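You operate a simulated robot arm through the tools that you are given. There is no shell and no other tool.

The job below is to be done with a simulated robot arm. You get a single attempt, and the scene is never put back.

JOB
Switch the tester on and zero it on the blank vial.
Fine: blank in, hood shut, turn ZERO till the display reads 0; leave the blank under the hood. Set down upright: blank vial.

Only the result counts: the job must be done as asked and must still hold three seconds after the hand-in. Knocking over, shifting, dropping, spilling or breaking anything else fails it.

ROBOT AND FRAMES
A 6-joint arm with a two-finger parallel gripper, fixed in place. Base frame: the origin is at the foot of the arm, x ahead of it, y to its left, z up; the work surface is at about z = 866. Lengths are in mm, angles in rad, forces in N, time in s.
With the tool pointing down near the work surface it reaches from about 480 to 880 mm from the base axis. Its first joint turns from -2.007 to 2.007 rad. Payload 4.2 kg.
Tool frame: the origin (TCP) lies between the finger pads and is the grasp point; the fingertips stand 23 mm ahead of it; z points along the fingers, y is the line along which they close. The gripper opens to 94 mm. The fingers are 38 mm wide and 10 mm thick; the gripper's body (54 by 96 mm) begins 39 mm behind the TCP.
Orientation is told as [roll, pitch, yaw] about the base's x, y, z axes, in that order, counted from this pose: with the fingers straight down and closing along the base's y, the tool's x points along the base's -x, its y along +y and its z along -z.

CONTROLS
- The arm moves only by the tool move_arm. Its argument "deltas" is a list of rows, each a list of 6 numbers: the shift along the tool's x, y, z in mm, then the turn, a rotation vector about the tool's x, y, z in rad. In form: [[tx, ty, tz, rx, ry, rz], ...]. A call has 1 to 20 rows; each row shifts and turns the commanded pose from where the row before left it, along the tool's axes as they then stand. "claw" is the opening, from 0 (shut) to 1 (fully open), set as the call begins (left out, the last holds). Rows are played at 5 a second. More than 50 mm and 0.15 rad between two rows, or a gripper value outside its range, and nothing of the call is played. Where a pose cannot be reached the arm comes as near as it can. A force on the tool above 50 N (or 10 N above the force at the start of the call, whichever is more), or a blocked arm, ends the call early, and 0.2 s more pass. Each finger travels about 108 mm/s and halts on what it meets, pressing with about 42 N; the grip force reading is that of the motor and also rises with nothing between the fingers. The clock runs only during rows and for 0.2 s after the last one: add rows that do not move to give the fingers time. It gives the time, the measured TCP pose, the force on the tool (base axes), the opening and the grip force at its end, in the units of the frame above (readings bear some noise), with the torque about the TCP (base axes, N m) and any sound that the robot's microphone picked up.
- Cameras (640 x 400 px; columns grow to the right, rows downward): "scene" is fixed at [399.1, -499.5, 1486.3]; the picture's right is [0.84, -0.54, 0.00], its down [-0.40, -0.62, -0.67] and it looks along [0.36, 0.56, -0.74] (base axes); focal length 251 px, centre (320, 200). "wrist" rides on the gripper at [86, 16, -75] in the tool frame; the picture's right is [-0.18, 0.98, 0.00], its down [-0.58, -0.11, -0.81] and it looks along [-0.79, -0.15, 0.59] (tool axes); focal length 243 px, centre (320, 200). There is no depth. A picture from a camera that has moved, and an enlarged one, comes with that camera's place and axes in the base frame and with its lens.
- capture(camera): a new picture of that camera. It takes no simulated time.
- move_column(by): slides the trunk up (or, below 0, down) by that many mm; the arm rides with it, the base frame stays. It gives what a move gives, with no picture.
- zoom(camera, box): a new picture of the part [left, top, right, bottom] of that camera's present view, enlarged. It takes no simulated time.
- close_job(): hands the job in; it is judged then, once.

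Nothing tells you positions but the pictures and the camera data. Unless the task says otherwise, let go and move clear before handing in.

The tools are called after ">>>" by a JSON object that holds its "method" and its "body". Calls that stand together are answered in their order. move_arm: Moves the arm, as the interface text tells. Its arguments: {"type":"object","properties":{"deltas":{"type":"array","items":{"type":"array","items":{"type":"number"}}},"claw":{"type":"number"}},"required":["deltas"]} The other tools are called the same way: move_column (by) slides the trunk up or down; capture (camera) takes a picture; zoom (camera, box) takes an enlarged picture of a part of a camera's view; close_job () hands the job in.

At the start:

```text
time: 0.0
tcp_pos: [584.1, -145.5, 1253.4]
orientation: [-0.001, 0.001, 0.001]
contact_force: [-0.4, 0.9, 0.3]
ft_torque: [0.01, 0.02, 0.0]
width: 94.0
grip_force: 0.0
trunk travel left (down, up): [-725.0, 265.0]
```

scene: 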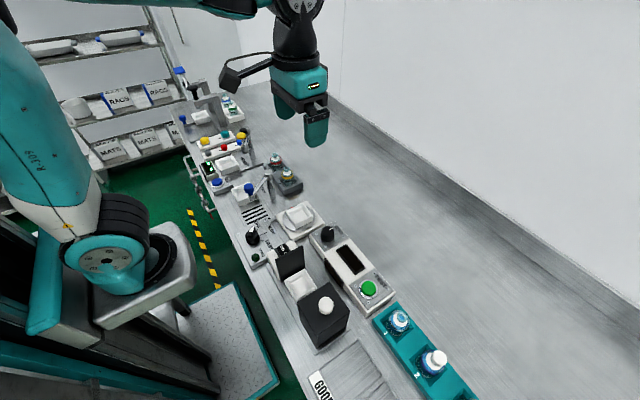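
wrist: 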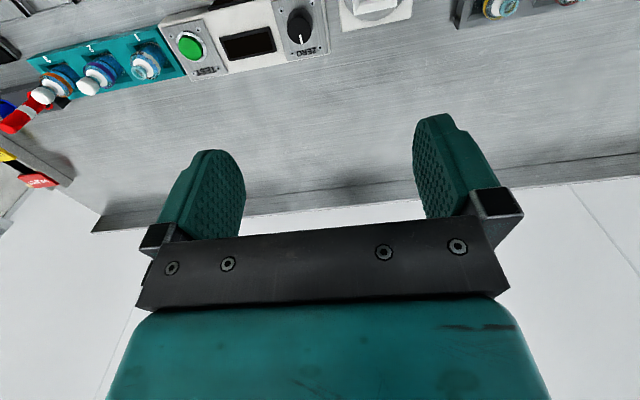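

I see a long bench with several stations: a tester with a green button, display and ZERO knob, and a teal rack with vials near the camera. I'll zoom in to find out what is what before moving.

>>> {"method": "zoom", "body": {"camera": "scene", "box": [240, 220, 400, 320]}}

>>> {"method": "zoom", "body": {"camera": "scene", "box": [320, 270, 480, 400]}}

>>> {"method": "zoom", "body": {"camera": "scene", "box": [170, 60, 330, 240]}}

>>> {"method": "zoom", "body": {"camera": "wrist", "box": [0, 0, 320, 140]}}

```text
4.00 times, centred on (320, 270) of scene
camera zoom: at [399.1, -499.5, 1486.3], right [0.84, -0.54, 0.0], down [-0.4, -0.62, -0.67], along [0.36, 0.56, -0.74], focal length 1003 px, centre (320, -80)
```

zoom: 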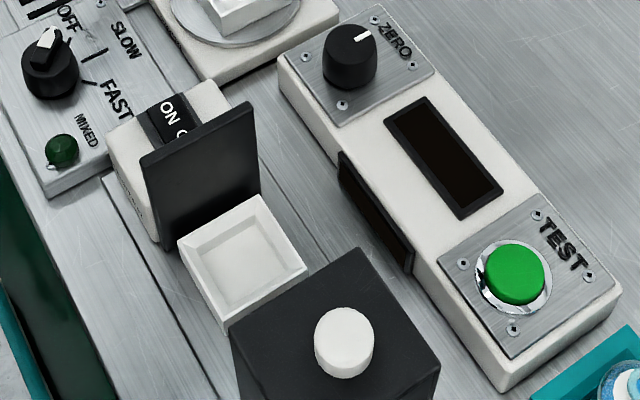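

```text
3.08 times, centred on (400, 335) of scene
camera zoom: at [399.1, -499.5, 1486.3], right [0.84, -0.54, 0.0], down [-0.4, -0.62, -0.67], along [0.36, 0.56, -0.74], focal length 772 px, centre (74, -215)
```

zoom: 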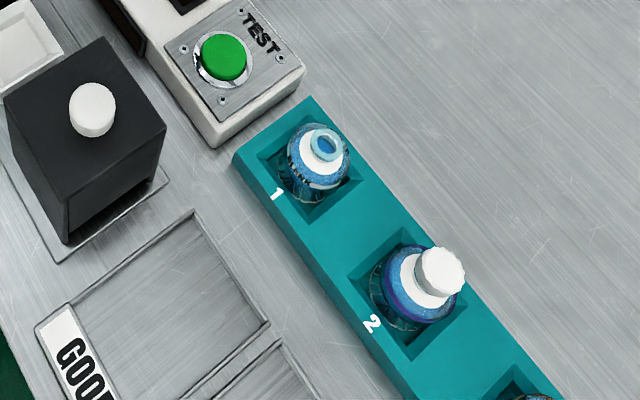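

```text
2.22 times, centred on (250, 150) of scene
camera zoom: at [399.1, -499.5, 1486.3], right [0.84, -0.54, 0.0], down [-0.4, -0.62, -0.67], along [0.36, 0.56, -0.74], focal length 557 px, centre (476, 311)
```

zoom: 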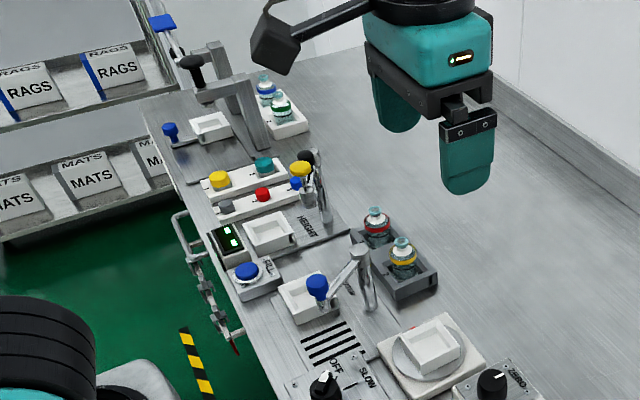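

```text
2.00 times, centred on (160, 70) of wrist
camera zoom: at [499.2, -129.1, 1329.1], right [0.18, 0.98, 0.0], down [0.58, -0.11, 0.81], along [0.79, -0.15, -0.59], focal length 485 px, centre (640, 460)
```

zoom: 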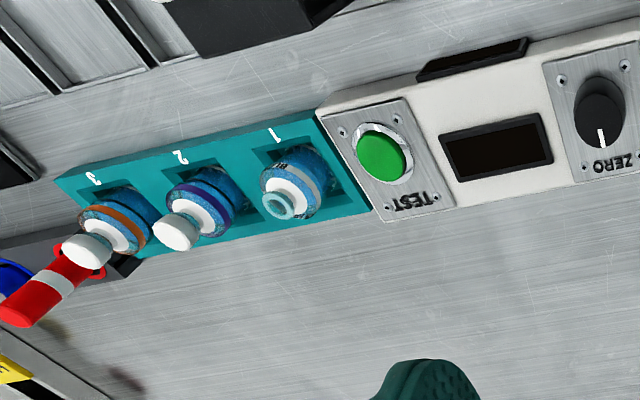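

The tester seems to be the unit with TEST / display / ZERO, near it an ON/OFF rocker box, a black-flap well and a black box with a white knob. I'll zoom in closer to identify the vials and the hood.

>>> {"method": "zoom", "body": {"camera": "wrist", "box": [20, 30, 180, 130]}}

>>> {"method": "zoom", "body": {"camera": "wrist", "box": [150, 0, 340, 100]}}

>>> {"method": "zoom", "body": {"camera": "scene", "box": [375, 295, 455, 400]}}

>>> {"method": "zoom", "body": {"camera": "scene", "box": [265, 235, 355, 355]}}

```text
4.00 times, centred on (100, 80) of wrist
camera zoom: at [499.2, -129.1, 1329.1], right [0.18, 0.98, 0.0], down [0.58, -0.11, 0.81], along [0.79, -0.15, -0.59], focal length 970 px, centre (1200, 680)
```

zoom: 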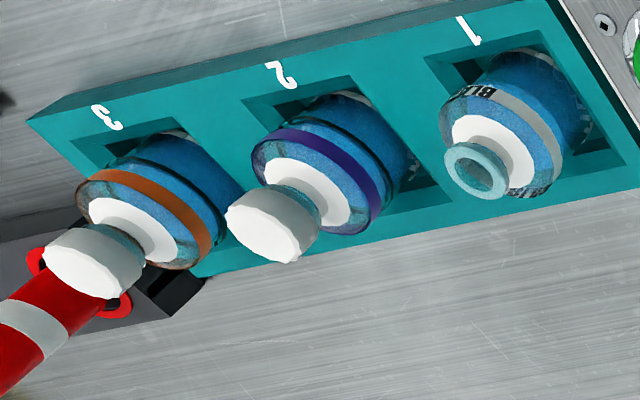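

```text
3.37 times, centred on (245, 50) of wrist
camera zoom: at [499.2, -129.1, 1329.1], right [0.18, 0.98, 0.0], down [0.58, -0.11, 0.81], along [0.79, -0.15, -0.59], focal length 817 px, centre (573, 705)
```

zoom: 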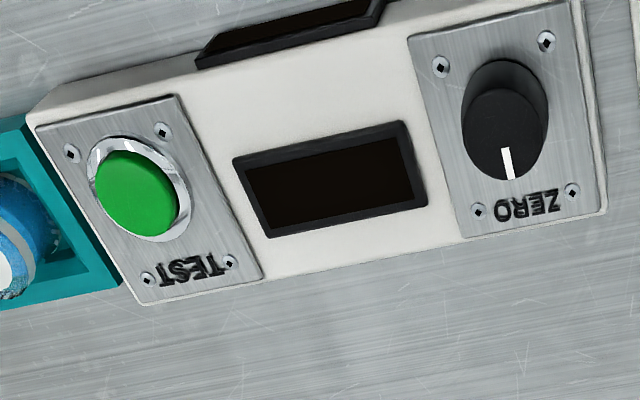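

```text
3.81 times, centred on (415, 348) of scene
camera zoom: at [399.1, -499.5, 1486.3], right [0.84, -0.54, 0.0], down [-0.4, -0.62, -0.67], along [0.36, 0.56, -0.74], focal length 956 px, centre (-42, -362)
```

zoom: 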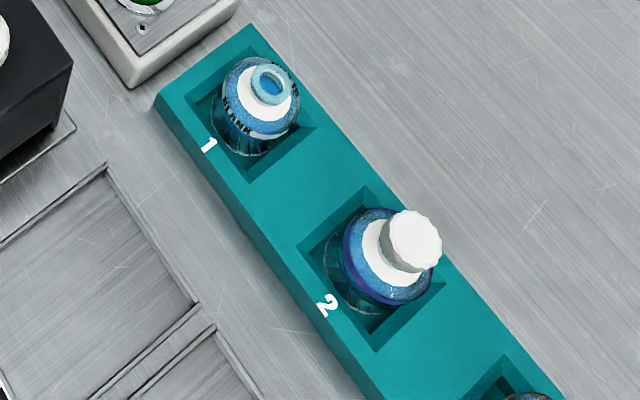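

```text
3.33 times, centred on (310, 295) of scene
camera zoom: at [399.1, -499.5, 1486.3], right [0.84, -0.54, 0.0], down [-0.4, -0.62, -0.67], along [0.36, 0.56, -0.74], focal length 836 px, centre (353, -117)
```

zoom: 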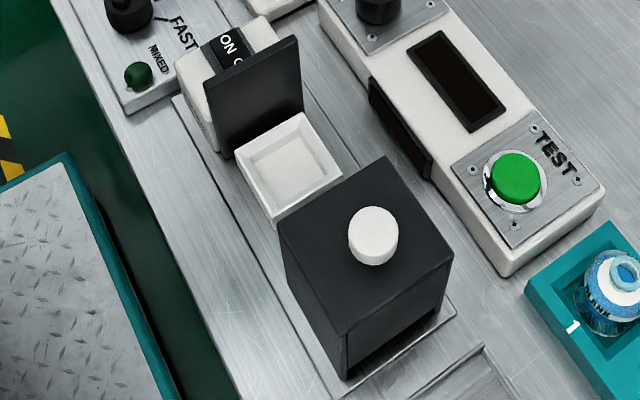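

The blank is the open vial labelled "BLANK" in rack slot 1. The hood looks like the black box with the white knob, sitting on a track beside the white well. I'll bring the wrist camera nearer for a better look.

>>> {"method": "move_arm", "body": {"deltas": [[25.7, -25.8, 17.2, 0, 0, 0], [25.7, -25.8, 17.2, 0, 0, 0], [25.7, -25.8, 17.2, 0, 0, 0], [25.7, -25.8, 17.2, 0, 0, 0], [25.7, -25.8, 17.2, 0, 0, 0], [25.7, -25.8, 17.2, 0, 0, 0], [0, 0, 0, 0, 0, 0], [0, 0, 0, 0, 0, 0]]}}

>>> {"method": "capture", "body": {"camera": "wrist"}}

>>> {"method": "capture", "body": {"camera": "scene"}}

```text
time: 1.8
tcp_pos: [430.4, -299.9, 1152.3]
orientation: [0.0, 0.001, 0.0]
contact_force: [-0.5, 0.6, 0.4]
ft_torque: [0.03, 0.0, 0.01]
width: 94.1
grip_force: 0.2
trunk travel left (down, up): [-725.0, 265.0]
```

```text
taken
camera wrist: at [344.8, -283.7, 1225.4], right [0.18, 0.98, 0.0], down [0.58, -0.11, 0.81], along [0.79, -0.15, -0.59], focal length 243 px, centre (320, 200)
```

wrist: 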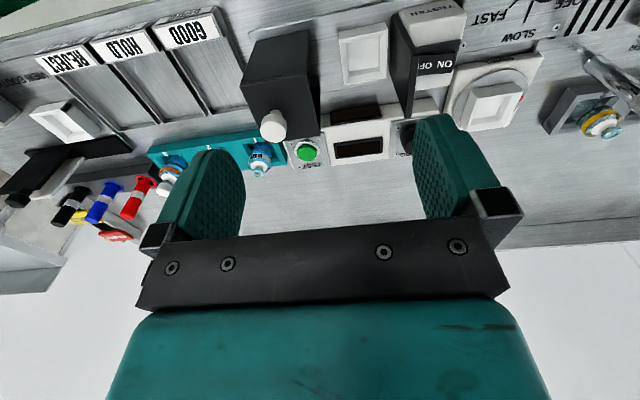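

```text
taken
```

scene: 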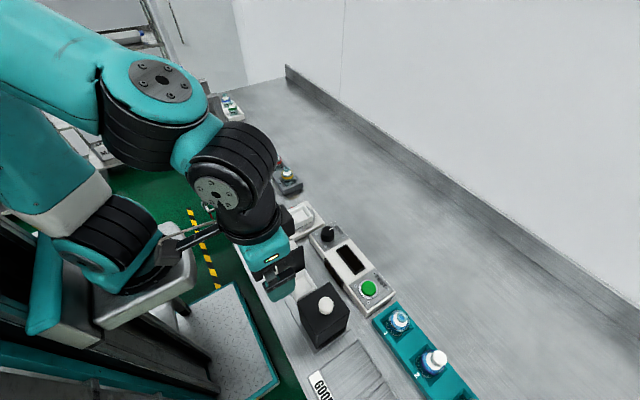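

>>> {"method": "zoom", "body": {"camera": "wrist", "box": [220, 0, 480, 170]}}

>>> {"method": "zoom", "body": {"camera": "wrist", "box": [230, 20, 330, 170]}}

>>> {"method": "zoom", "body": {"camera": "wrist", "box": [360, 0, 500, 120]}}

```text
2.35 times, centred on (350, 85) of wrist
camera zoom: at [344.8, -283.7, 1225.4], right [0.18, 0.98, 0.0], down [0.58, -0.11, 0.81], along [0.79, -0.15, -0.59], focal length 571 px, centre (249, 471)
```

zoom: 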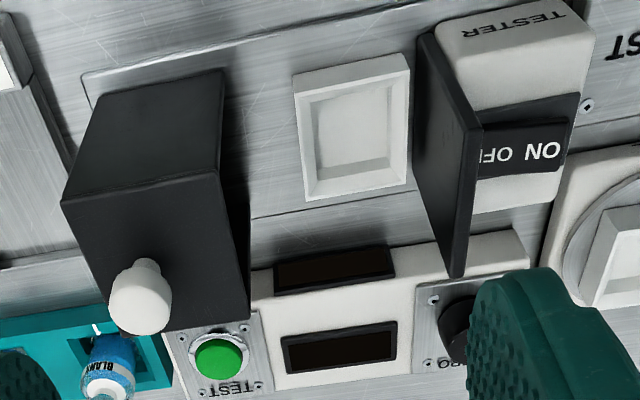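

```text
2.67 times, centred on (280, 95) of wrist
camera zoom: at [344.8, -283.7, 1225.4], right [0.18, 0.98, 0.0], down [0.58, -0.11, 0.81], along [0.79, -0.15, -0.59], focal length 647 px, centre (427, 480)
```

zoom: 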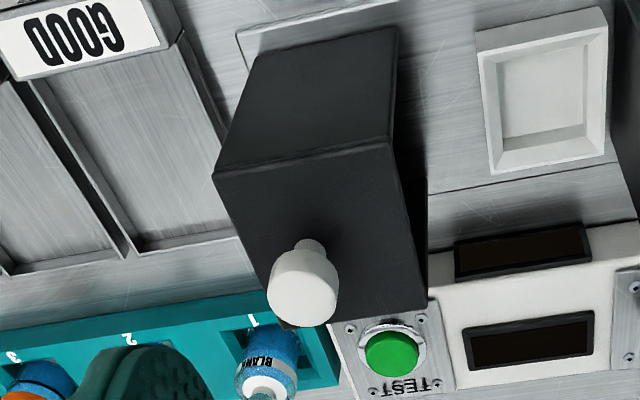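

```text
3.33 times, centred on (430, 60) of wrist
camera zoom: at [344.8, -283.7, 1225.4], right [0.18, 0.98, 0.0], down [0.58, -0.11, 0.81], along [0.79, -0.15, -0.59], focal length 809 px, centre (-47, 667)
```

zoom: 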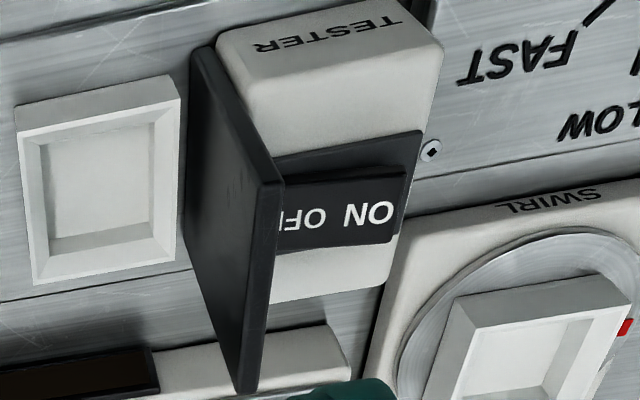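

The pieces are clear now: the TESTER box at about (495, -170) carries an ON/OFF rocker, with the ON end toward +y. The black plate stands at y≈-214 and the white well is at about (497, -261). The sliding hood (x 463–539, y -393…-320, top z≈975) has a knob at about (498, -363, 1010). Next I'll look from the +y side to see the hood's opening and the rocker.

>>> {"method": "move_arm", "body": {"deltas": [[-18.5, 38.5, 15, 0, 0, 0], [-18.5, 38.5, 15, 0, 0, 0], [-18.5, 38.5, 15, 0, 0, 0], [-18.5, 38.5, 15, 0, 0, 0], [0, 0, 0, 0, 0, 0.1309], [0, 0, 0, 0, 0, 0.1309], [0, 0, 0, 0, 0, 0.1309], [0, 0, 0, 0, 0, 0.1309], [0, 0, 0, 0, 0, 0.1309], [0, 0, 0, 0, 0, 0.1309], [0, 0, 0, 0, 0, 0.1309], [0, 0, 0, 0, 0, 0.1309], [0, 0, 0, 0, 0, 0.1309], [0, 0, 0, 0, 0, 0.1309], [0, 0, 0, 0, 0, 0.1309], [0, 0, 0, 0, 0, 0.1309], [0, 0, 0, 0, 0, 0]]}}

>>> {"method": "capture", "body": {"camera": "wrist"}}

>>> {"method": "zoom", "body": {"camera": "wrist", "box": [200, 0, 440, 150]}}

```text
time: 5.4
tcp_pos: [506.5, -147.2, 1091.8]
orientation: [-0.001, 0.0, -1.572]
contact_force: [-0.2, 1.3, -0.1]
ft_torque: [0.0, -0.01, -0.02]
width: 93.9
grip_force: 0.1
trunk travel left (down, up): [-725.0, 265.0]
```

```text
taken
camera wrist: at [521.8, -59.7, 1165.9], right [0.98, -0.19, 0.0], down [-0.11, -0.58, 0.81], along [-0.15, -0.79, -0.59], focal length 243 px, centre (320, 200)
```

wrist: 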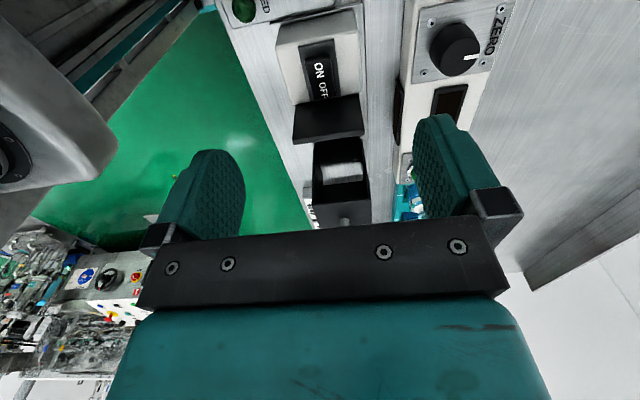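

```text
2.67 times, centred on (320, 75) of wrist
camera zoom: at [521.8, -59.7, 1165.9], right [0.98, -0.19, 0.0], down [-0.11, -0.58, 0.81], along [-0.15, -0.79, -0.59], focal length 647 px, centre (320, 533)
```

zoom: 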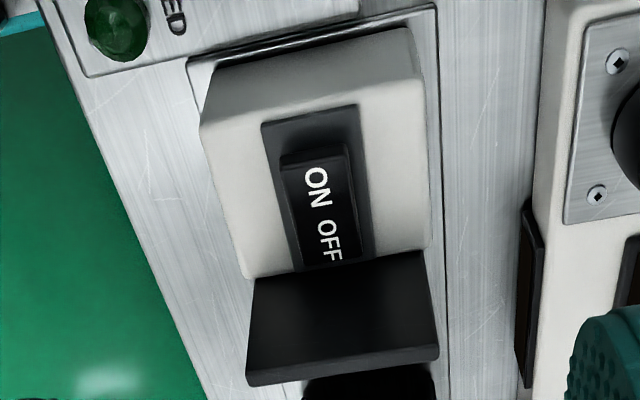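

The rocker's ON end (+y end) stands raised, so the tester is off. I'll close the gripper and bring the fingertips over the ON half at about (501, -155), then check alignment.

>>> {"method": "move_arm", "body": {"deltas": [[0, 0, 0, 0, 0, 0], [0, 0, 0, 0, 0, 0], [-2.5, -1.5, 35, 0, 0, 0], [-2.5, -2, 35, 0, 0, 0], [-3, -2, 32, 0, 0, 0], [0, 0, 0, 0, 0, 0]], "claw": 0}}

>>> {"method": "capture", "body": {"camera": "wrist"}}

>>> {"method": "zoom", "body": {"camera": "scene", "box": [240, 200, 360, 290]}}

```text
time: 6.8
tcp_pos: [499.1, -155.5, 990.3]
orientation: [0.0, -0.001, -1.57]
contact_force: [-0.4, -0.1, -0.4]
ft_torque: [-0.01, 0.01, 0.0]
width: 0.0
grip_force: 42.0
trunk travel left (down, up): [-725.0, 265.0]
```

```text
taken
camera wrist: at [515.9, -67.7, 1063.8], right [0.98, -0.18, 0.0], down [-0.11, -0.58, 0.81], along [-0.15, -0.79, -0.59], focal length 243 px, centre (320, 200)
```

wrist: 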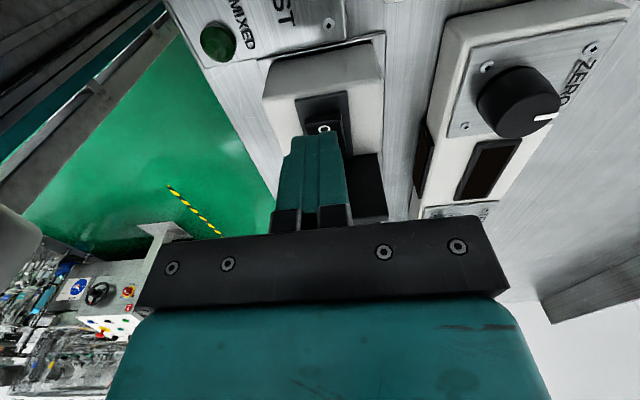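

```text
4.44 times, centred on (300, 245) of scene
camera zoom: at [399.1, -499.5, 1486.3], right [0.84, -0.54, 0.0], down [-0.4, -0.62, -0.67], along [0.36, 0.56, -0.74], focal length 1115 px, centre (409, 0)
```

zoom: 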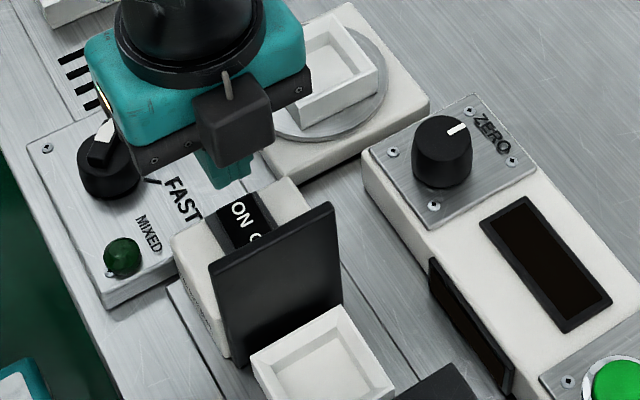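

Fingertips are above the ON end of the rocker. I'll descend gently onto it.

>>> {"method": "move_arm", "body": {"deltas": [[0, 1.5, 8, 0, 0, 0], [0, 0, 6, 0, 0, 0], [0, 0, 3, 0, 0, 0], [0, 0, 2, 0, 0, 0], [0, 0, 2, 0, 0, 0]]}}

>>> {"method": "zoom", "body": {"camera": "wrist", "box": [220, 20, 540, 220]}}

```text
time: 8.0
tcp_pos: [501.5, -155.4, 969.5]
orientation: [0.003, 0.001, -1.571]
contact_force: [0.0, 0.4, -0.3]
ft_torque: [0.01, 0.0, 0.07]
width: 0.1
grip_force: 41.8
trunk travel left (down, up): [-725.0, 265.0]
```

```text
2.00 times, centred on (380, 120) of wrist
camera zoom: at [517.6, -67.5, 1042.9], right [0.98, -0.18, 0.0], down [-0.11, -0.58, 0.81], along [-0.15, -0.79, -0.59], focal length 485 px, centre (200, 360)
```

zoom: 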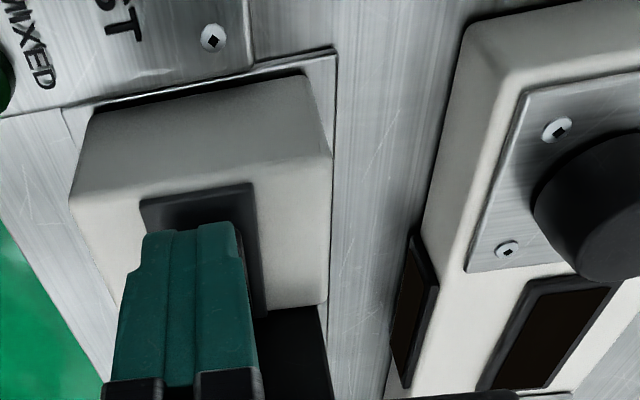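

>>> {"method": "move_arm", "body": {"deltas": [[0, 0, 1.5, 0, 0, 0], [0, 0, 1.5, 0, 0, 0], [0, 0, 1.5, 0, 0, 0]]}}

>>> {"method": "zoom", "body": {"camera": "wrist", "box": [220, 20, 540, 220]}}

```text
time: 8.8
tcp_pos: [500.5, -155.8, 964.5]
orientation: [0.002, 0.001, -1.571]
contact_force: [0.5, 0.3, -0.2]
ft_torque: [-0.01, 0.02, 0.02]
width: 0.0
grip_force: 41.6
trunk travel left (down, up): [-725.0, 265.0]
```

```text
2.00 times, centred on (380, 120) of wrist
camera zoom: at [517.8, -67.5, 1038.4], right [0.98, -0.18, 0.0], down [-0.11, -0.58, 0.81], along [-0.15, -0.79, -0.59], focal length 485 px, centre (200, 360)
```

zoom: 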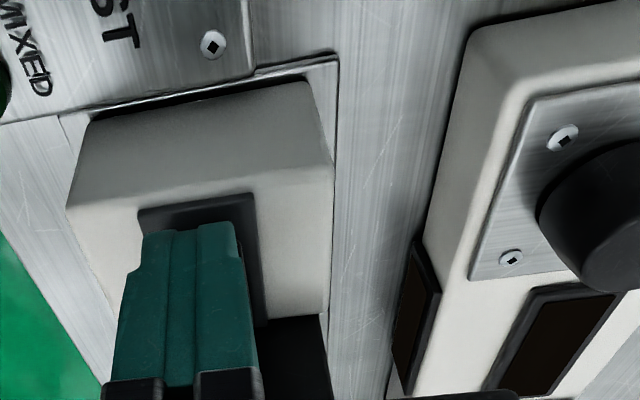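

>>> {"method": "move_arm", "body": {"deltas": [[0, 0, 1.5, 0, 0, 0], [0, 0, 1.5, 0, 0, 0], [0, 0, 0, 0, 0, 0]]}}

>>> {"method": "zoom", "body": {"camera": "scene", "box": [260, 200, 380, 290]}}

```text
time: 9.6
tcp_pos: [501.0, -154.2, 960.3]
orientation: [0.001, 0.0, -1.571]
contact_force: [-0.1, 0.9, 0.1]
ft_torque: [0.03, -0.02, 0.0]
width: 0.0
grip_force: 42.1
trunk travel left (down, up): [-725.0, 265.0]
```

```text
4.44 times, centred on (320, 245) of scene
camera zoom: at [399.1, -499.5, 1486.3], right [0.84, -0.54, 0.0], down [-0.4, -0.62, -0.67], along [0.36, 0.56, -0.74], focal length 1115 px, centre (320, 0)
```

zoom: 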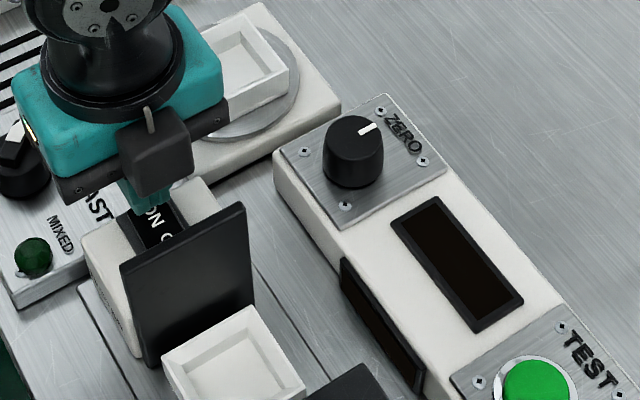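

>>> {"method": "zoom", "body": {"camera": "scene", "box": [275, 232, 315, 262]}}

>>> {"method": "zoom", "body": {"camera": "wrist", "box": [260, 70, 380, 170]}}

```text
13.33 times, centred on (295, 247) of scene
camera zoom: at [399.1, -499.5, 1486.3], right [0.84, -0.54, 0.0], down [-0.4, -0.62, -0.67], along [0.36, 0.56, -0.74], focal length 3344 px, centre (653, -427)
```

zoom: 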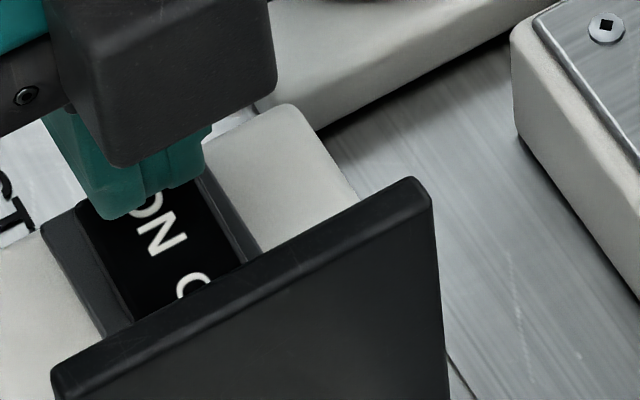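

```text
4.00 times, centred on (320, 120) of wrist
camera zoom: at [517.9, -67.4, 1035.4], right [0.98, -0.18, 0.0], down [-0.11, -0.58, 0.81], along [-0.15, -0.79, -0.59], focal length 970 px, centre (320, 520)
```

zoom: 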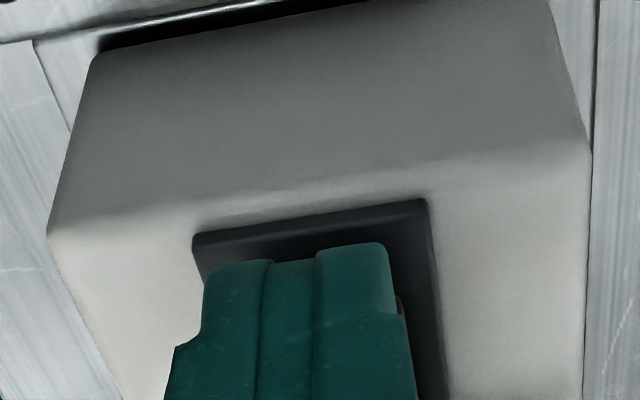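

>>> {"method": "move_arm", "body": {"deltas": [[-3, 2, 1, 0, 0, 0], [0, 0, 1, 0, 0, 0], [0, 0, 1, 0, 0, 0], [0, 0, 1, 0, 0, 0]]}}

>>> {"method": "zoom", "body": {"camera": "scene", "box": [275, 232, 315, 262]}}

```text
time: 10.6
tcp_pos: [501.8, -157.6, 956.2]
orientation: [0.001, 0.0, -1.571]
contact_force: [1.1, 0.4, -0.2]
ft_torque: [0.01, 0.02, -0.02]
width: 0.0
grip_force: 42.0
trunk travel left (down, up): [-725.0, 265.0]
```

```text
13.33 times, centred on (295, 247) of scene
camera zoom: at [399.1, -499.5, 1486.3], right [0.84, -0.54, 0.0], down [-0.4, -0.62, -0.67], along [0.36, 0.56, -0.74], focal length 3344 px, centre (653, -427)
```

zoom: 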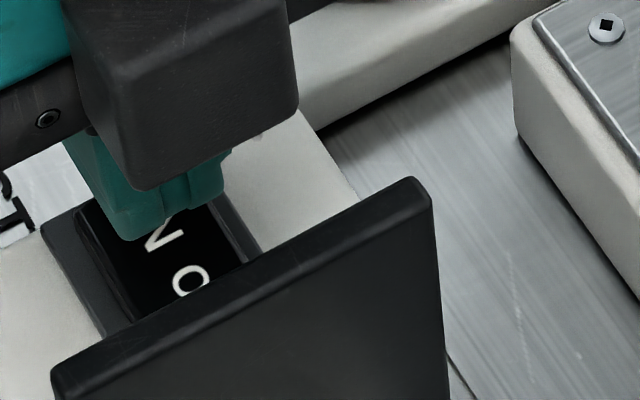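

The "O" of OFF has risen, so the rocker seems to be moving. I'll continue pressing a little.

>>> {"method": "move_arm", "body": {"deltas": [[0, 0, 1, 0, 0, 0], [0, 0, 1, 0, 0, 0], [0, 0, 0, 0, 0, 0]]}}

>>> {"method": "zoom", "body": {"camera": "scene", "box": [260, 220, 380, 300]}}

>>> {"method": "zoom", "body": {"camera": "scene", "box": [275, 232, 315, 262]}}

```text
time: 11.4
tcp_pos: [503.4, -156.3, 956.5]
orientation: [0.002, 0.0, -1.571]
contact_force: [-0.1, 10.8, 23.3]
ft_torque: [-0.16, -0.05, -0.26]
width: 0.2
grip_force: 42.6
trunk travel left (down, up): [-725.0, 265.0]
```

```text
5.00 times, centred on (320, 260) of scene
camera zoom: at [399.1, -499.5, 1486.3], right [0.84, -0.54, 0.0], down [-0.4, -0.62, -0.67], along [0.36, 0.56, -0.74], focal length 1254 px, centre (320, -100)
```

zoom: 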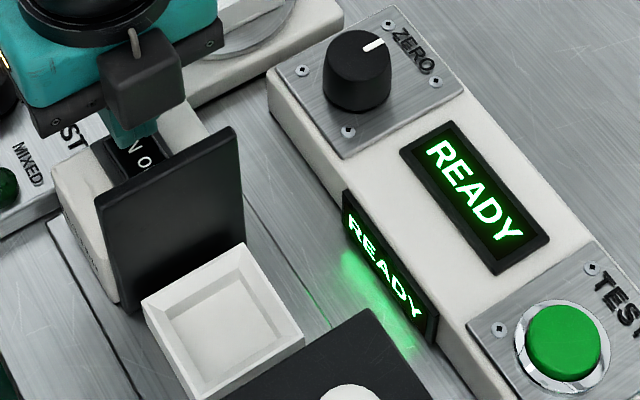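

```text
13.33 times, centred on (295, 247) of scene
camera zoom: at [399.1, -499.5, 1486.3], right [0.84, -0.54, 0.0], down [-0.4, -0.62, -0.67], along [0.36, 0.56, -0.74], focal length 3344 px, centre (653, -427)
```

zoom: 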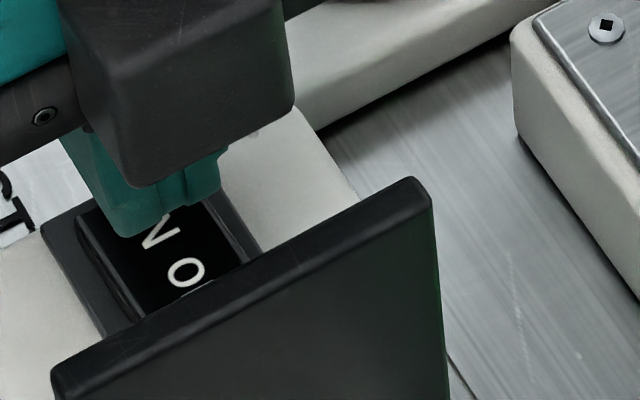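

The tester is on and shows READY. Now I'll lift off and go look at the blank vial from above.

>>> {"method": "move_arm", "body": {"deltas": [[0, 0, -20, 0, 0, 0], [0, 0, -45, 0, 0, 0], [0, 0, -45, 0, 0, 0], [0, 0, -35, 0, 0, 0], [-41.7, 20.2, 0, 0, 0, 0], [-41.7, 20.2, 0, 0, 0, 0], [-41.7, 20.2, 0, 0, 0, 0], [-41.7, 20.2, 0, 0, 0, 0], [-41.7, 20.2, 0, 0, 0, 0], [-41.7, 20.2, 0, 0, 0, 0], [0, 0, 40, 0, 0, 0], [0, 0, 0, 0, 0, 0]]}}

>>> {"method": "capture", "body": {"camera": "wrist"}}

>>> {"method": "capture", "body": {"camera": "scene"}}

>>> {"method": "zoom", "body": {"camera": "wrist", "box": [220, 0, 420, 140]}}

```text
time: 14.0
tcp_pos: [623.1, -408.6, 1059.9]
orientation: [-0.001, 0.0, -1.57]
contact_force: [0.6, 1.0, -0.9]
ft_torque: [-0.02, 0.01, 0.02]
width: 0.1
grip_force: 41.9
trunk travel left (down, up): [-725.0, 265.0]
```

```text
taken
camera wrist: at [640.1, -321.7, 1134.2], right [0.98, -0.18, 0.0], down [-0.11, -0.58, 0.81], along [-0.15, -0.79, -0.59], focal length 243 px, centre (320, 200)
```

wrist: 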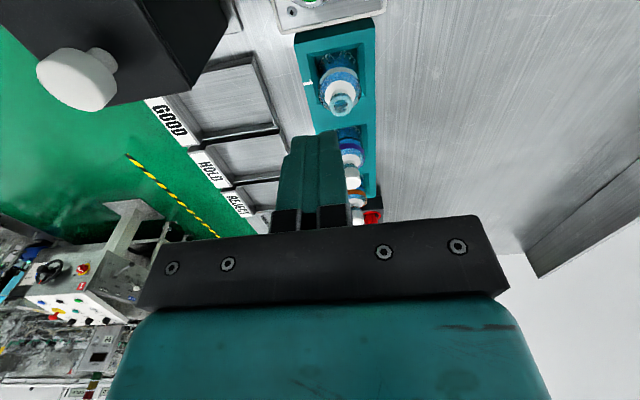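

```text
taken
```

scene: 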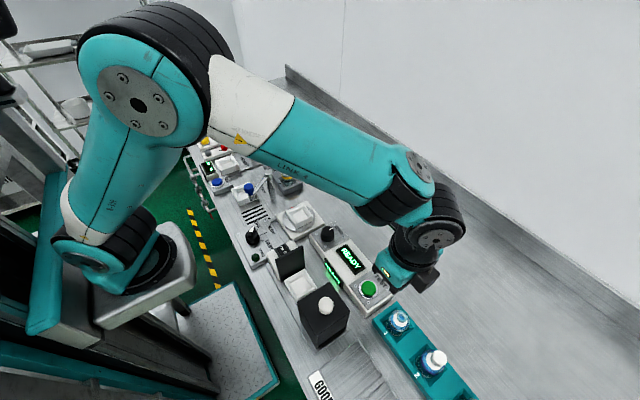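

```text
2.86 times, centred on (320, 70) of wrist
camera zoom: at [640.1, -321.7, 1134.2], right [0.98, -0.18, 0.0], down [-0.11, -0.58, 0.81], along [-0.15, -0.79, -0.59], focal length 693 px, centre (320, 571)
```

zoom: 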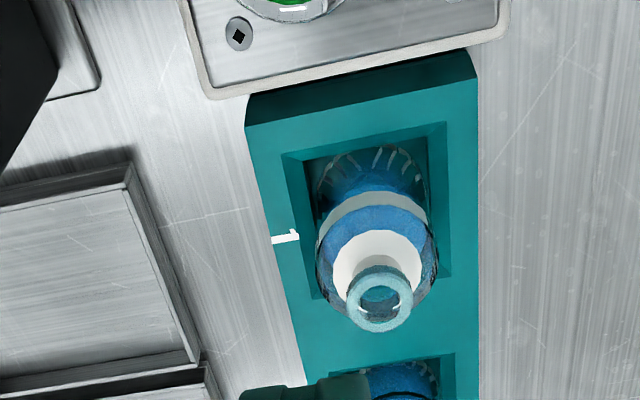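

The blank's mouth is at about (635, -450, 932), with body diameter ≈40 mm. Before grasping I want to check the gripper's own outline (camera arm and side box) for clearance in the gap between plate and hood.

>>> {"method": "zoom", "body": {"camera": "scene", "box": [350, 190, 480, 310]}}

>>> {"method": "zoom", "body": {"camera": "wrist", "box": [0, 0, 240, 150]}}

```text
3.33 times, centred on (415, 250) of scene
camera zoom: at [399.1, -499.5, 1486.3], right [0.84, -0.54, 0.0], down [-0.4, -0.62, -0.67], along [0.36, 0.56, -0.74], focal length 836 px, centre (3, 33)
```

zoom: 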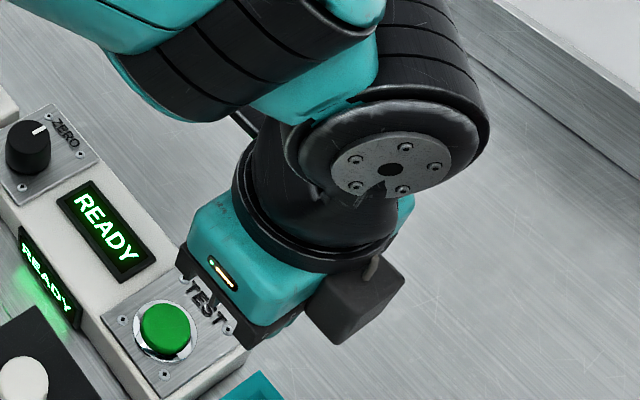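

```text
2.67 times, centred on (120, 75) of wrist
camera zoom: at [640.1, -321.7, 1134.2], right [0.98, -0.18, 0.0], down [-0.11, -0.58, 0.81], along [-0.15, -0.79, -0.59], focal length 647 px, centre (853, 533)
```

zoom: 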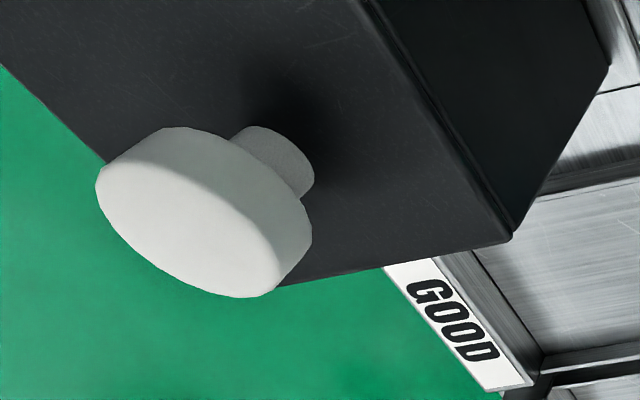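

The side box on the gripper reaches about 45 mm on the tool's -x side, so yaw -90° should fit between the plate and the hood. I'll open the gripper and come closer to the blank to measure its height and shoulder.

>>> {"method": "move_arm", "body": {"deltas": [[4, 6, 27, 0, 0, 0], [4, 6, 27, 0, 0, 0], [0, 0, 26, 0, 0, 0], [0, 0, 0, 0, 0, 0]], "claw": 1}}

>>> {"method": "capture", "body": {"camera": "wrist"}}

>>> {"method": "zoom", "body": {"camera": "wrist", "box": [230, 50, 430, 220]}}

>>> {"method": "zoom", "body": {"camera": "scene", "box": [360, 230, 480, 360]}}

```text
time: 15.0
tcp_pos: [636.0, -399.9, 980.2]
orientation: [0.001, 0.0, -1.571]
contact_force: [0.4, 0.1, 0.1]
ft_torque: [0.01, 0.01, 0.0]
width: 94.2
grip_force: 0.0
trunk travel left (down, up): [-725.0, 265.0]
```

```text
taken
camera wrist: at [652.9, -312.3, 1054.4], right [0.98, -0.18, 0.0], down [-0.11, -0.58, 0.81], along [-0.15, -0.79, -0.59], focal length 243 px, centre (320, 200)
```

wrist: 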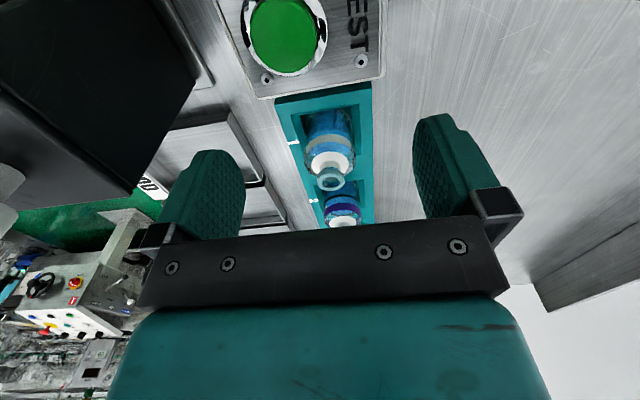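

```text
2.35 times, centred on (330, 135) of wrist
camera zoom: at [652.9, -312.3, 1054.4], right [0.98, -0.18, 0.0], down [-0.11, -0.58, 0.81], along [-0.15, -0.79, -0.59], focal length 571 px, centre (296, 353)
```

zoom: 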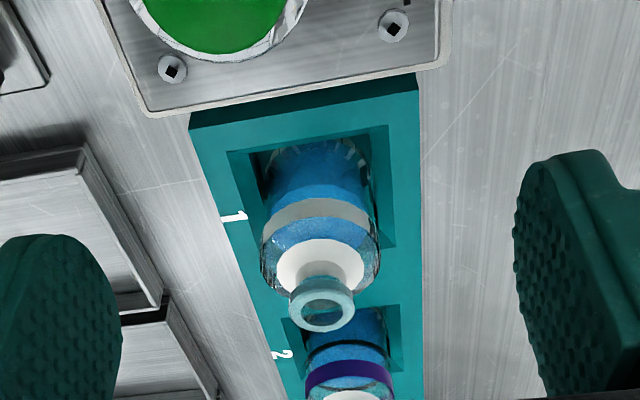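

```text
3.08 times, centred on (420, 295) of scene
camera zoom: at [399.1, -499.5, 1486.3], right [0.84, -0.54, 0.0], down [-0.4, -0.62, -0.67], along [0.36, 0.56, -0.74], focal length 772 px, centre (12, -92)
```

zoom: 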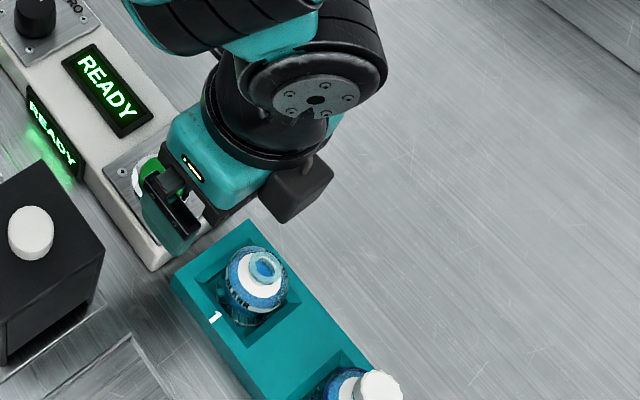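

The vial's body (Ø≈42) runs up to z≈911, the mouth is at ≈934 and the rack top at ≈890. I'll move over it at (635.5, -447.5) and lower so the fingertips sit just above the rack at z≈894.

>>> {"method": "move_arm", "body": {"deltas": [[-24, 0, 0, 0, 0, 0], [-23.6, -0.5, 5, 0, 0, 0], [0, 0, 10, 0, 0, 0], [0, 0, 0, 0, 0, 0]]}}

>>> {"method": "capture", "body": {"camera": "wrist"}}

>>> {"method": "zoom", "body": {"camera": "scene", "box": [360, 250, 480, 370]}}

```text
time: 16.0
tcp_pos: [636.2, -447.6, 965.7]
orientation: [0.0, 0.002, -1.571]
contact_force: [0.4, -0.4, -0.7]
ft_torque: [0.0, 0.01, 0.01]
width: 93.8
grip_force: 0.1
trunk travel left (down, up): [-725.0, 265.0]
```

```text
taken
camera wrist: at [652.7, -360.5, 1039.6], right [0.98, -0.18, 0.0], down [-0.11, -0.58, 0.81], along [-0.15, -0.79, -0.59], focal length 243 px, centre (320, 200)
```

wrist: 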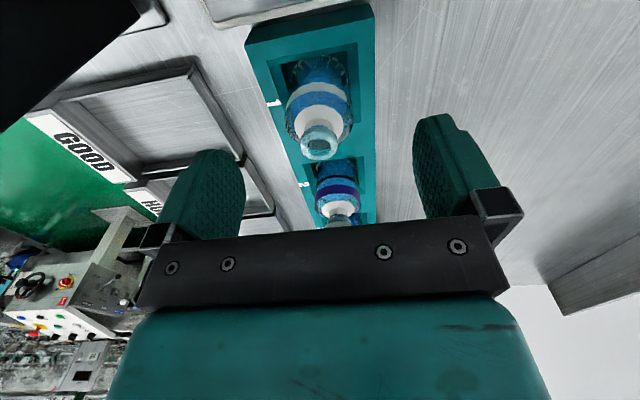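

```text
3.33 times, centred on (420, 310) of scene
camera zoom: at [399.1, -499.5, 1486.3], right [0.84, -0.54, 0.0], down [-0.4, -0.62, -0.67], along [0.36, 0.56, -0.74], focal length 836 px, centre (-13, -167)
```

zoom: 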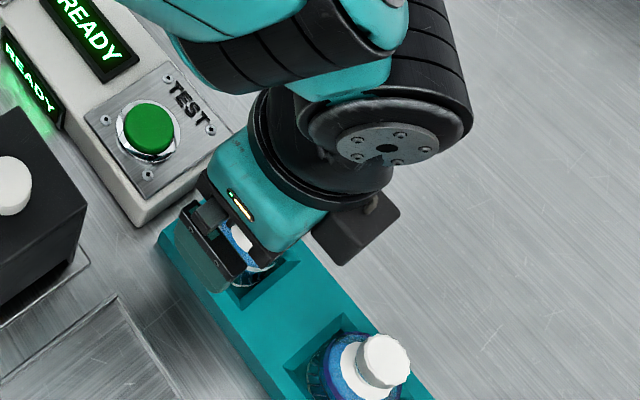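

Triangulation puts the vial axis at (635.6, -447.5), right under the tool. I'll descend to the grasp height.

>>> {"method": "move_arm", "body": {"deltas": [[0, -0.5, 15, 0, 0, 0], [0, 0, 15, 0, 0, 0], [0, 0, 10, 0, 0, 0], [0, 0, 7, 0, 0, 0], [0, 0, 0, 0, 0, 0]]}}

>>> {"method": "capture", "body": {"camera": "wrist"}}

>>> {"method": "zoom", "body": {"camera": "scene", "box": [360, 270, 480, 370]}}

```text
time: 17.2
tcp_pos: [635.3, -447.6, 919.0]
orientation: [0.001, -0.001, -1.57]
contact_force: [0.1, 0.3, -0.1]
ft_torque: [0.01, 0.01, 0.02]
width: 94.2
grip_force: 0.0
trunk travel left (down, up): [-725.0, 265.0]
```

```text
taken
camera wrist: at [651.7, -360.5, 992.6], right [0.98, -0.18, 0.0], down [-0.11, -0.58, 0.81], along [-0.15, -0.79, -0.59], focal length 243 px, centre (320, 200)
```

wrist: 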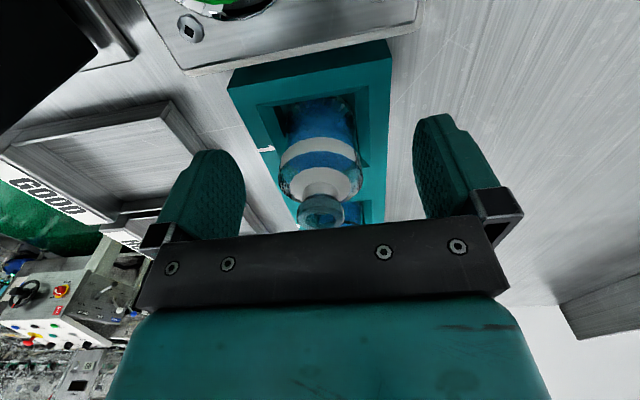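

```text
4.00 times, centred on (420, 320) of scene
camera zoom: at [399.1, -499.5, 1486.3], right [0.84, -0.54, 0.0], down [-0.4, -0.62, -0.67], along [0.36, 0.56, -0.74], focal length 1003 px, centre (-80, -280)
```

zoom: 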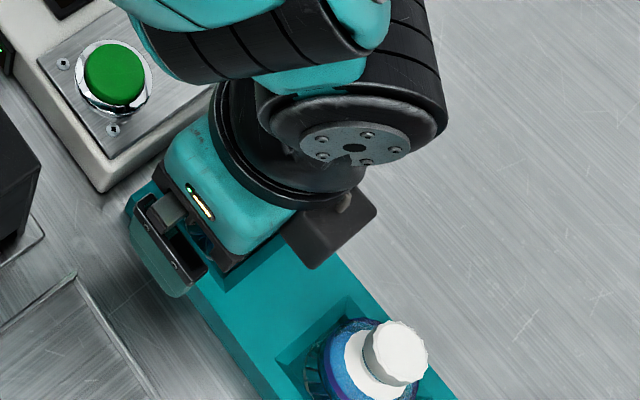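

The vial sits centred between the fingers with the pads overlapping about 20 mm of its body. I'll close on it.

>>> {"method": "move_arm", "body": {"deltas": [[0, 0, 0, 0, 0, 0], [0, 0, 0, 0, 0, 0], [0, 0, 0, 0, 0, 0], [0, 0, 0, 0, 0, 0]], "claw": 0.2}}

>>> {"method": "capture", "body": {"camera": "wrist"}}

```text
time: 18.2
tcp_pos: [634.9, -448.9, 918.2]
orientation: [0.0, 0.0, -1.57]
contact_force: [1.4, 0.3, -0.4]
ft_torque: [0.01, 0.02, 0.02]
width: 38.4
grip_force: 42.0
trunk travel left (down, up): [-725.0, 265.0]
```

```text
taken
camera wrist: at [651.7, -360.5, 992.7], right [0.98, -0.18, 0.0], down [-0.11, -0.58, 0.81], along [-0.15, -0.79, -0.59], focal length 243 px, centre (320, 200)
```

wrist: 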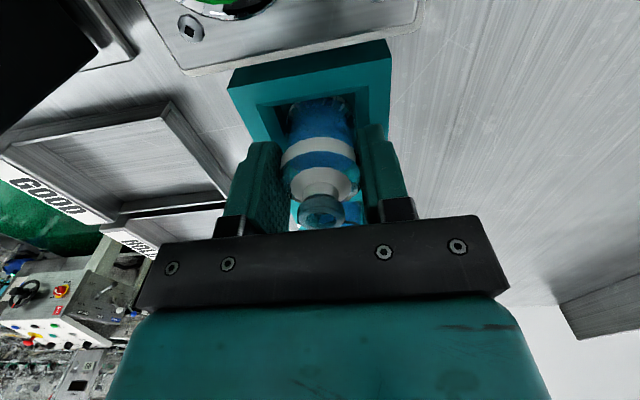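

The gripper holds the vial (width 38.4 mm). I'll lift it slowly and straight up.

>>> {"method": "move_arm", "body": {"deltas": [[0, 0, -3, 0, 0, 0], [0, 0, -6, 0, 0, 0], [0, 0, -10, 0, 0, 0], [0, 0, -14, 0, 0, 0], [0, 0, -18, 0, 0, 0], [0, 0, -20, 0, 0, 0], [0, 0, -20, 0, 0, 0], [0, 0, -20, 0, 0, 0], [0, 0, -18, 0, 0, 0], [0, 0, -12, 0, 0, 0], [0, 0, -8, 0, 0, 0], [0, 0, -3, 0, 0, 0], [0, 0, 0, 0, 0, 0]]}}

>>> {"method": "capture", "body": {"camera": "wrist"}}

>>> {"method": "capture", "body": {"camera": "scene"}}

```text
time: 21.0
tcp_pos: [634.3, -447.2, 1071.8]
orientation: [0.0, 0.0, -1.572]
contact_force: [-1.2, 0.0, -0.6]
ft_torque: [-0.01, 0.03, -0.01]
width: 38.7
grip_force: 41.8
trunk travel left (down, up): [-725.0, 265.0]
```

```text
taken
camera wrist: at [651.6, -360.5, 1144.6], right [0.98, -0.18, 0.0], down [-0.11, -0.58, 0.81], along [-0.15, -0.79, -0.59], focal length 243 px, centre (320, 200)
```

wrist: 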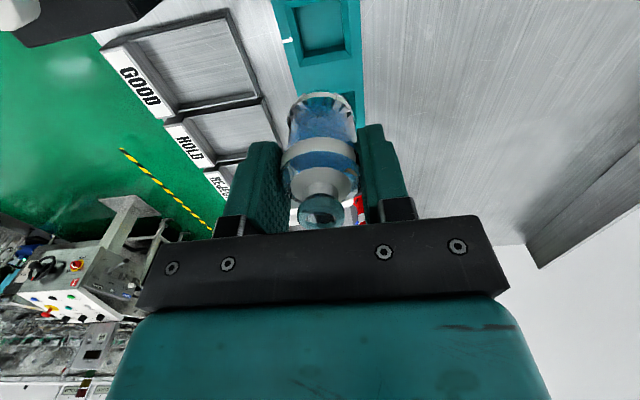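

```text
taken
```

scene: 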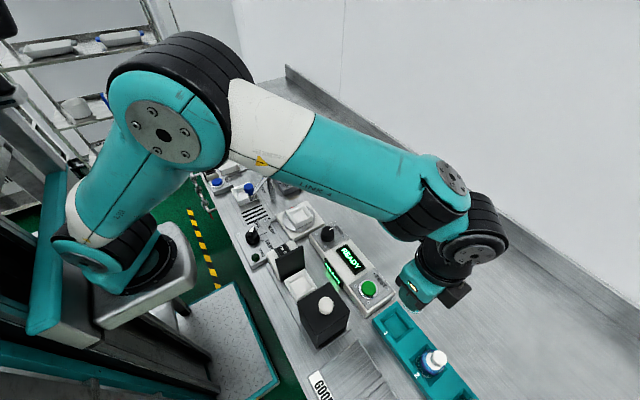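

The vial is held upright, its bottom about 44 mm below the TCP. Now I'll carry it at this height toward +y alongside the well.

>>> {"method": "move_arm", "body": {"deltas": [[5, 0, 0, 0, 0, 0], [10, 0, 0, 0, 0, 0], [15, 0, 0, 0, 0, 0], [20, 0, 0, 0, 0, 0], [22, 0, 0, 0, 0, 0], [22, 0, 0, 0, 0, 0], [22, 0, 0, 0, 0, 0], [22, 0, 0, 0, 0, 0], [18, 0, 0, 0, 0, 0], [14, 0, 0, 0, 0, 0], [10, 0, 0, 0, 0, 0], [5, 0, 0, 0, 0, 0], [0, 0, 0, 0, 0, 0]]}}

>>> {"method": "capture", "body": {"camera": "wrist"}}

>>> {"method": "zoom", "body": {"camera": "wrist", "box": [100, 0, 300, 130]}}

>>> {"method": "zoom", "body": {"camera": "scene", "box": [260, 230, 380, 330]}}

```text
time: 23.8
tcp_pos: [634.6, -263.9, 1069.6]
orientation: [-0.001, -0.001, -1.57]
contact_force: [-1.1, 0.4, -0.3]
ft_torque: [-0.01, 0.02, 0.01]
width: 38.2
grip_force: 42.3
trunk travel left (down, up): [-725.0, 265.0]
```

```text
taken
camera wrist: at [652.1, -175.6, 1144.6], right [0.98, -0.18, 0.0], down [-0.11, -0.58, 0.81], along [-0.15, -0.79, -0.59], focal length 243 px, centre (320, 200)
```

wrist: 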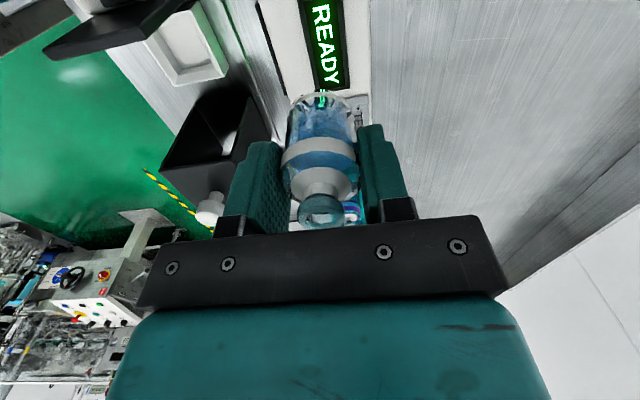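

```text
3.08 times, centred on (200, 65) of wrist
camera zoom: at [652.1, -175.6, 1144.6], right [0.98, -0.18, 0.0], down [-0.11, -0.58, 0.81], along [-0.15, -0.79, -0.59], focal length 746 px, centre (689, 615)
```

zoom: 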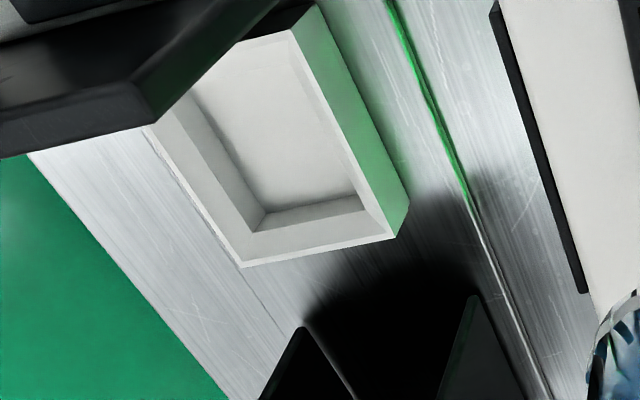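

```text
4.00 times, centred on (320, 280) of scene
camera zoom: at [399.1, -499.5, 1486.3], right [0.84, -0.54, 0.0], down [-0.4, -0.62, -0.67], along [0.36, 0.56, -0.74], focal length 1003 px, centre (320, -120)
```

zoom: 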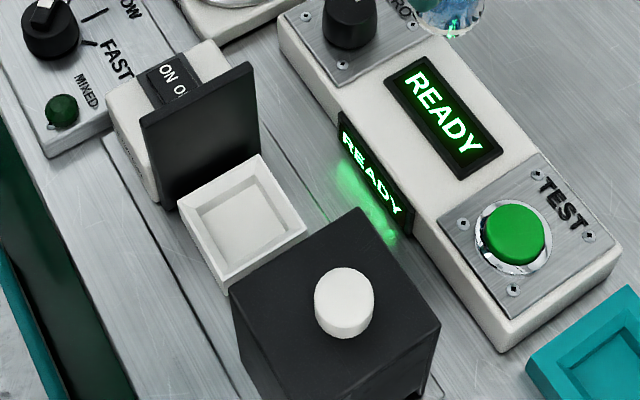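

The hood is an open-ended box facing the plate, so it slides +y over the well. The well rim spans about x 471–528 and y -284…-226; I'll zoom in more for an accurate fit since the floor is only slightly wider than the vial.

>>> {"method": "zoom", "body": {"camera": "wrist", "box": [130, 0, 240, 90]}}

>>> {"method": "zoom", "body": {"camera": "scene", "box": [275, 255, 325, 315]}}

```text
4.44 times, centred on (185, 45) of wrist
camera zoom: at [652.1, -175.6, 1144.6], right [0.98, -0.18, 0.0], down [-0.11, -0.58, 0.81], along [-0.15, -0.79, -0.59], focal length 1078 px, centre (920, 889)
```

zoom: 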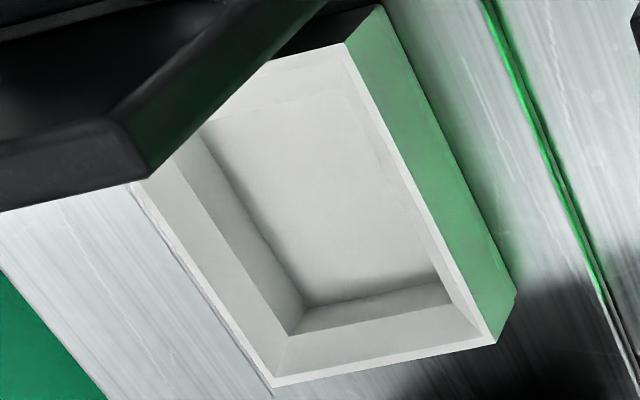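

```text
6.67 times, centred on (300, 285) of scene
camera zoom: at [399.1, -499.5, 1486.3], right [0.84, -0.54, 0.0], down [-0.4, -0.62, -0.67], along [0.36, 0.56, -0.74], focal length 1672 px, centre (453, -367)
```

zoom: 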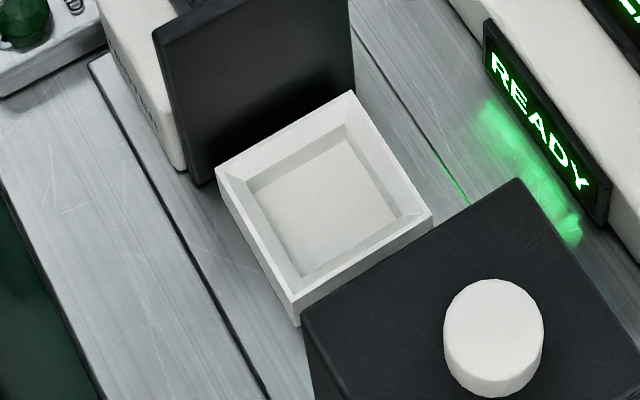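

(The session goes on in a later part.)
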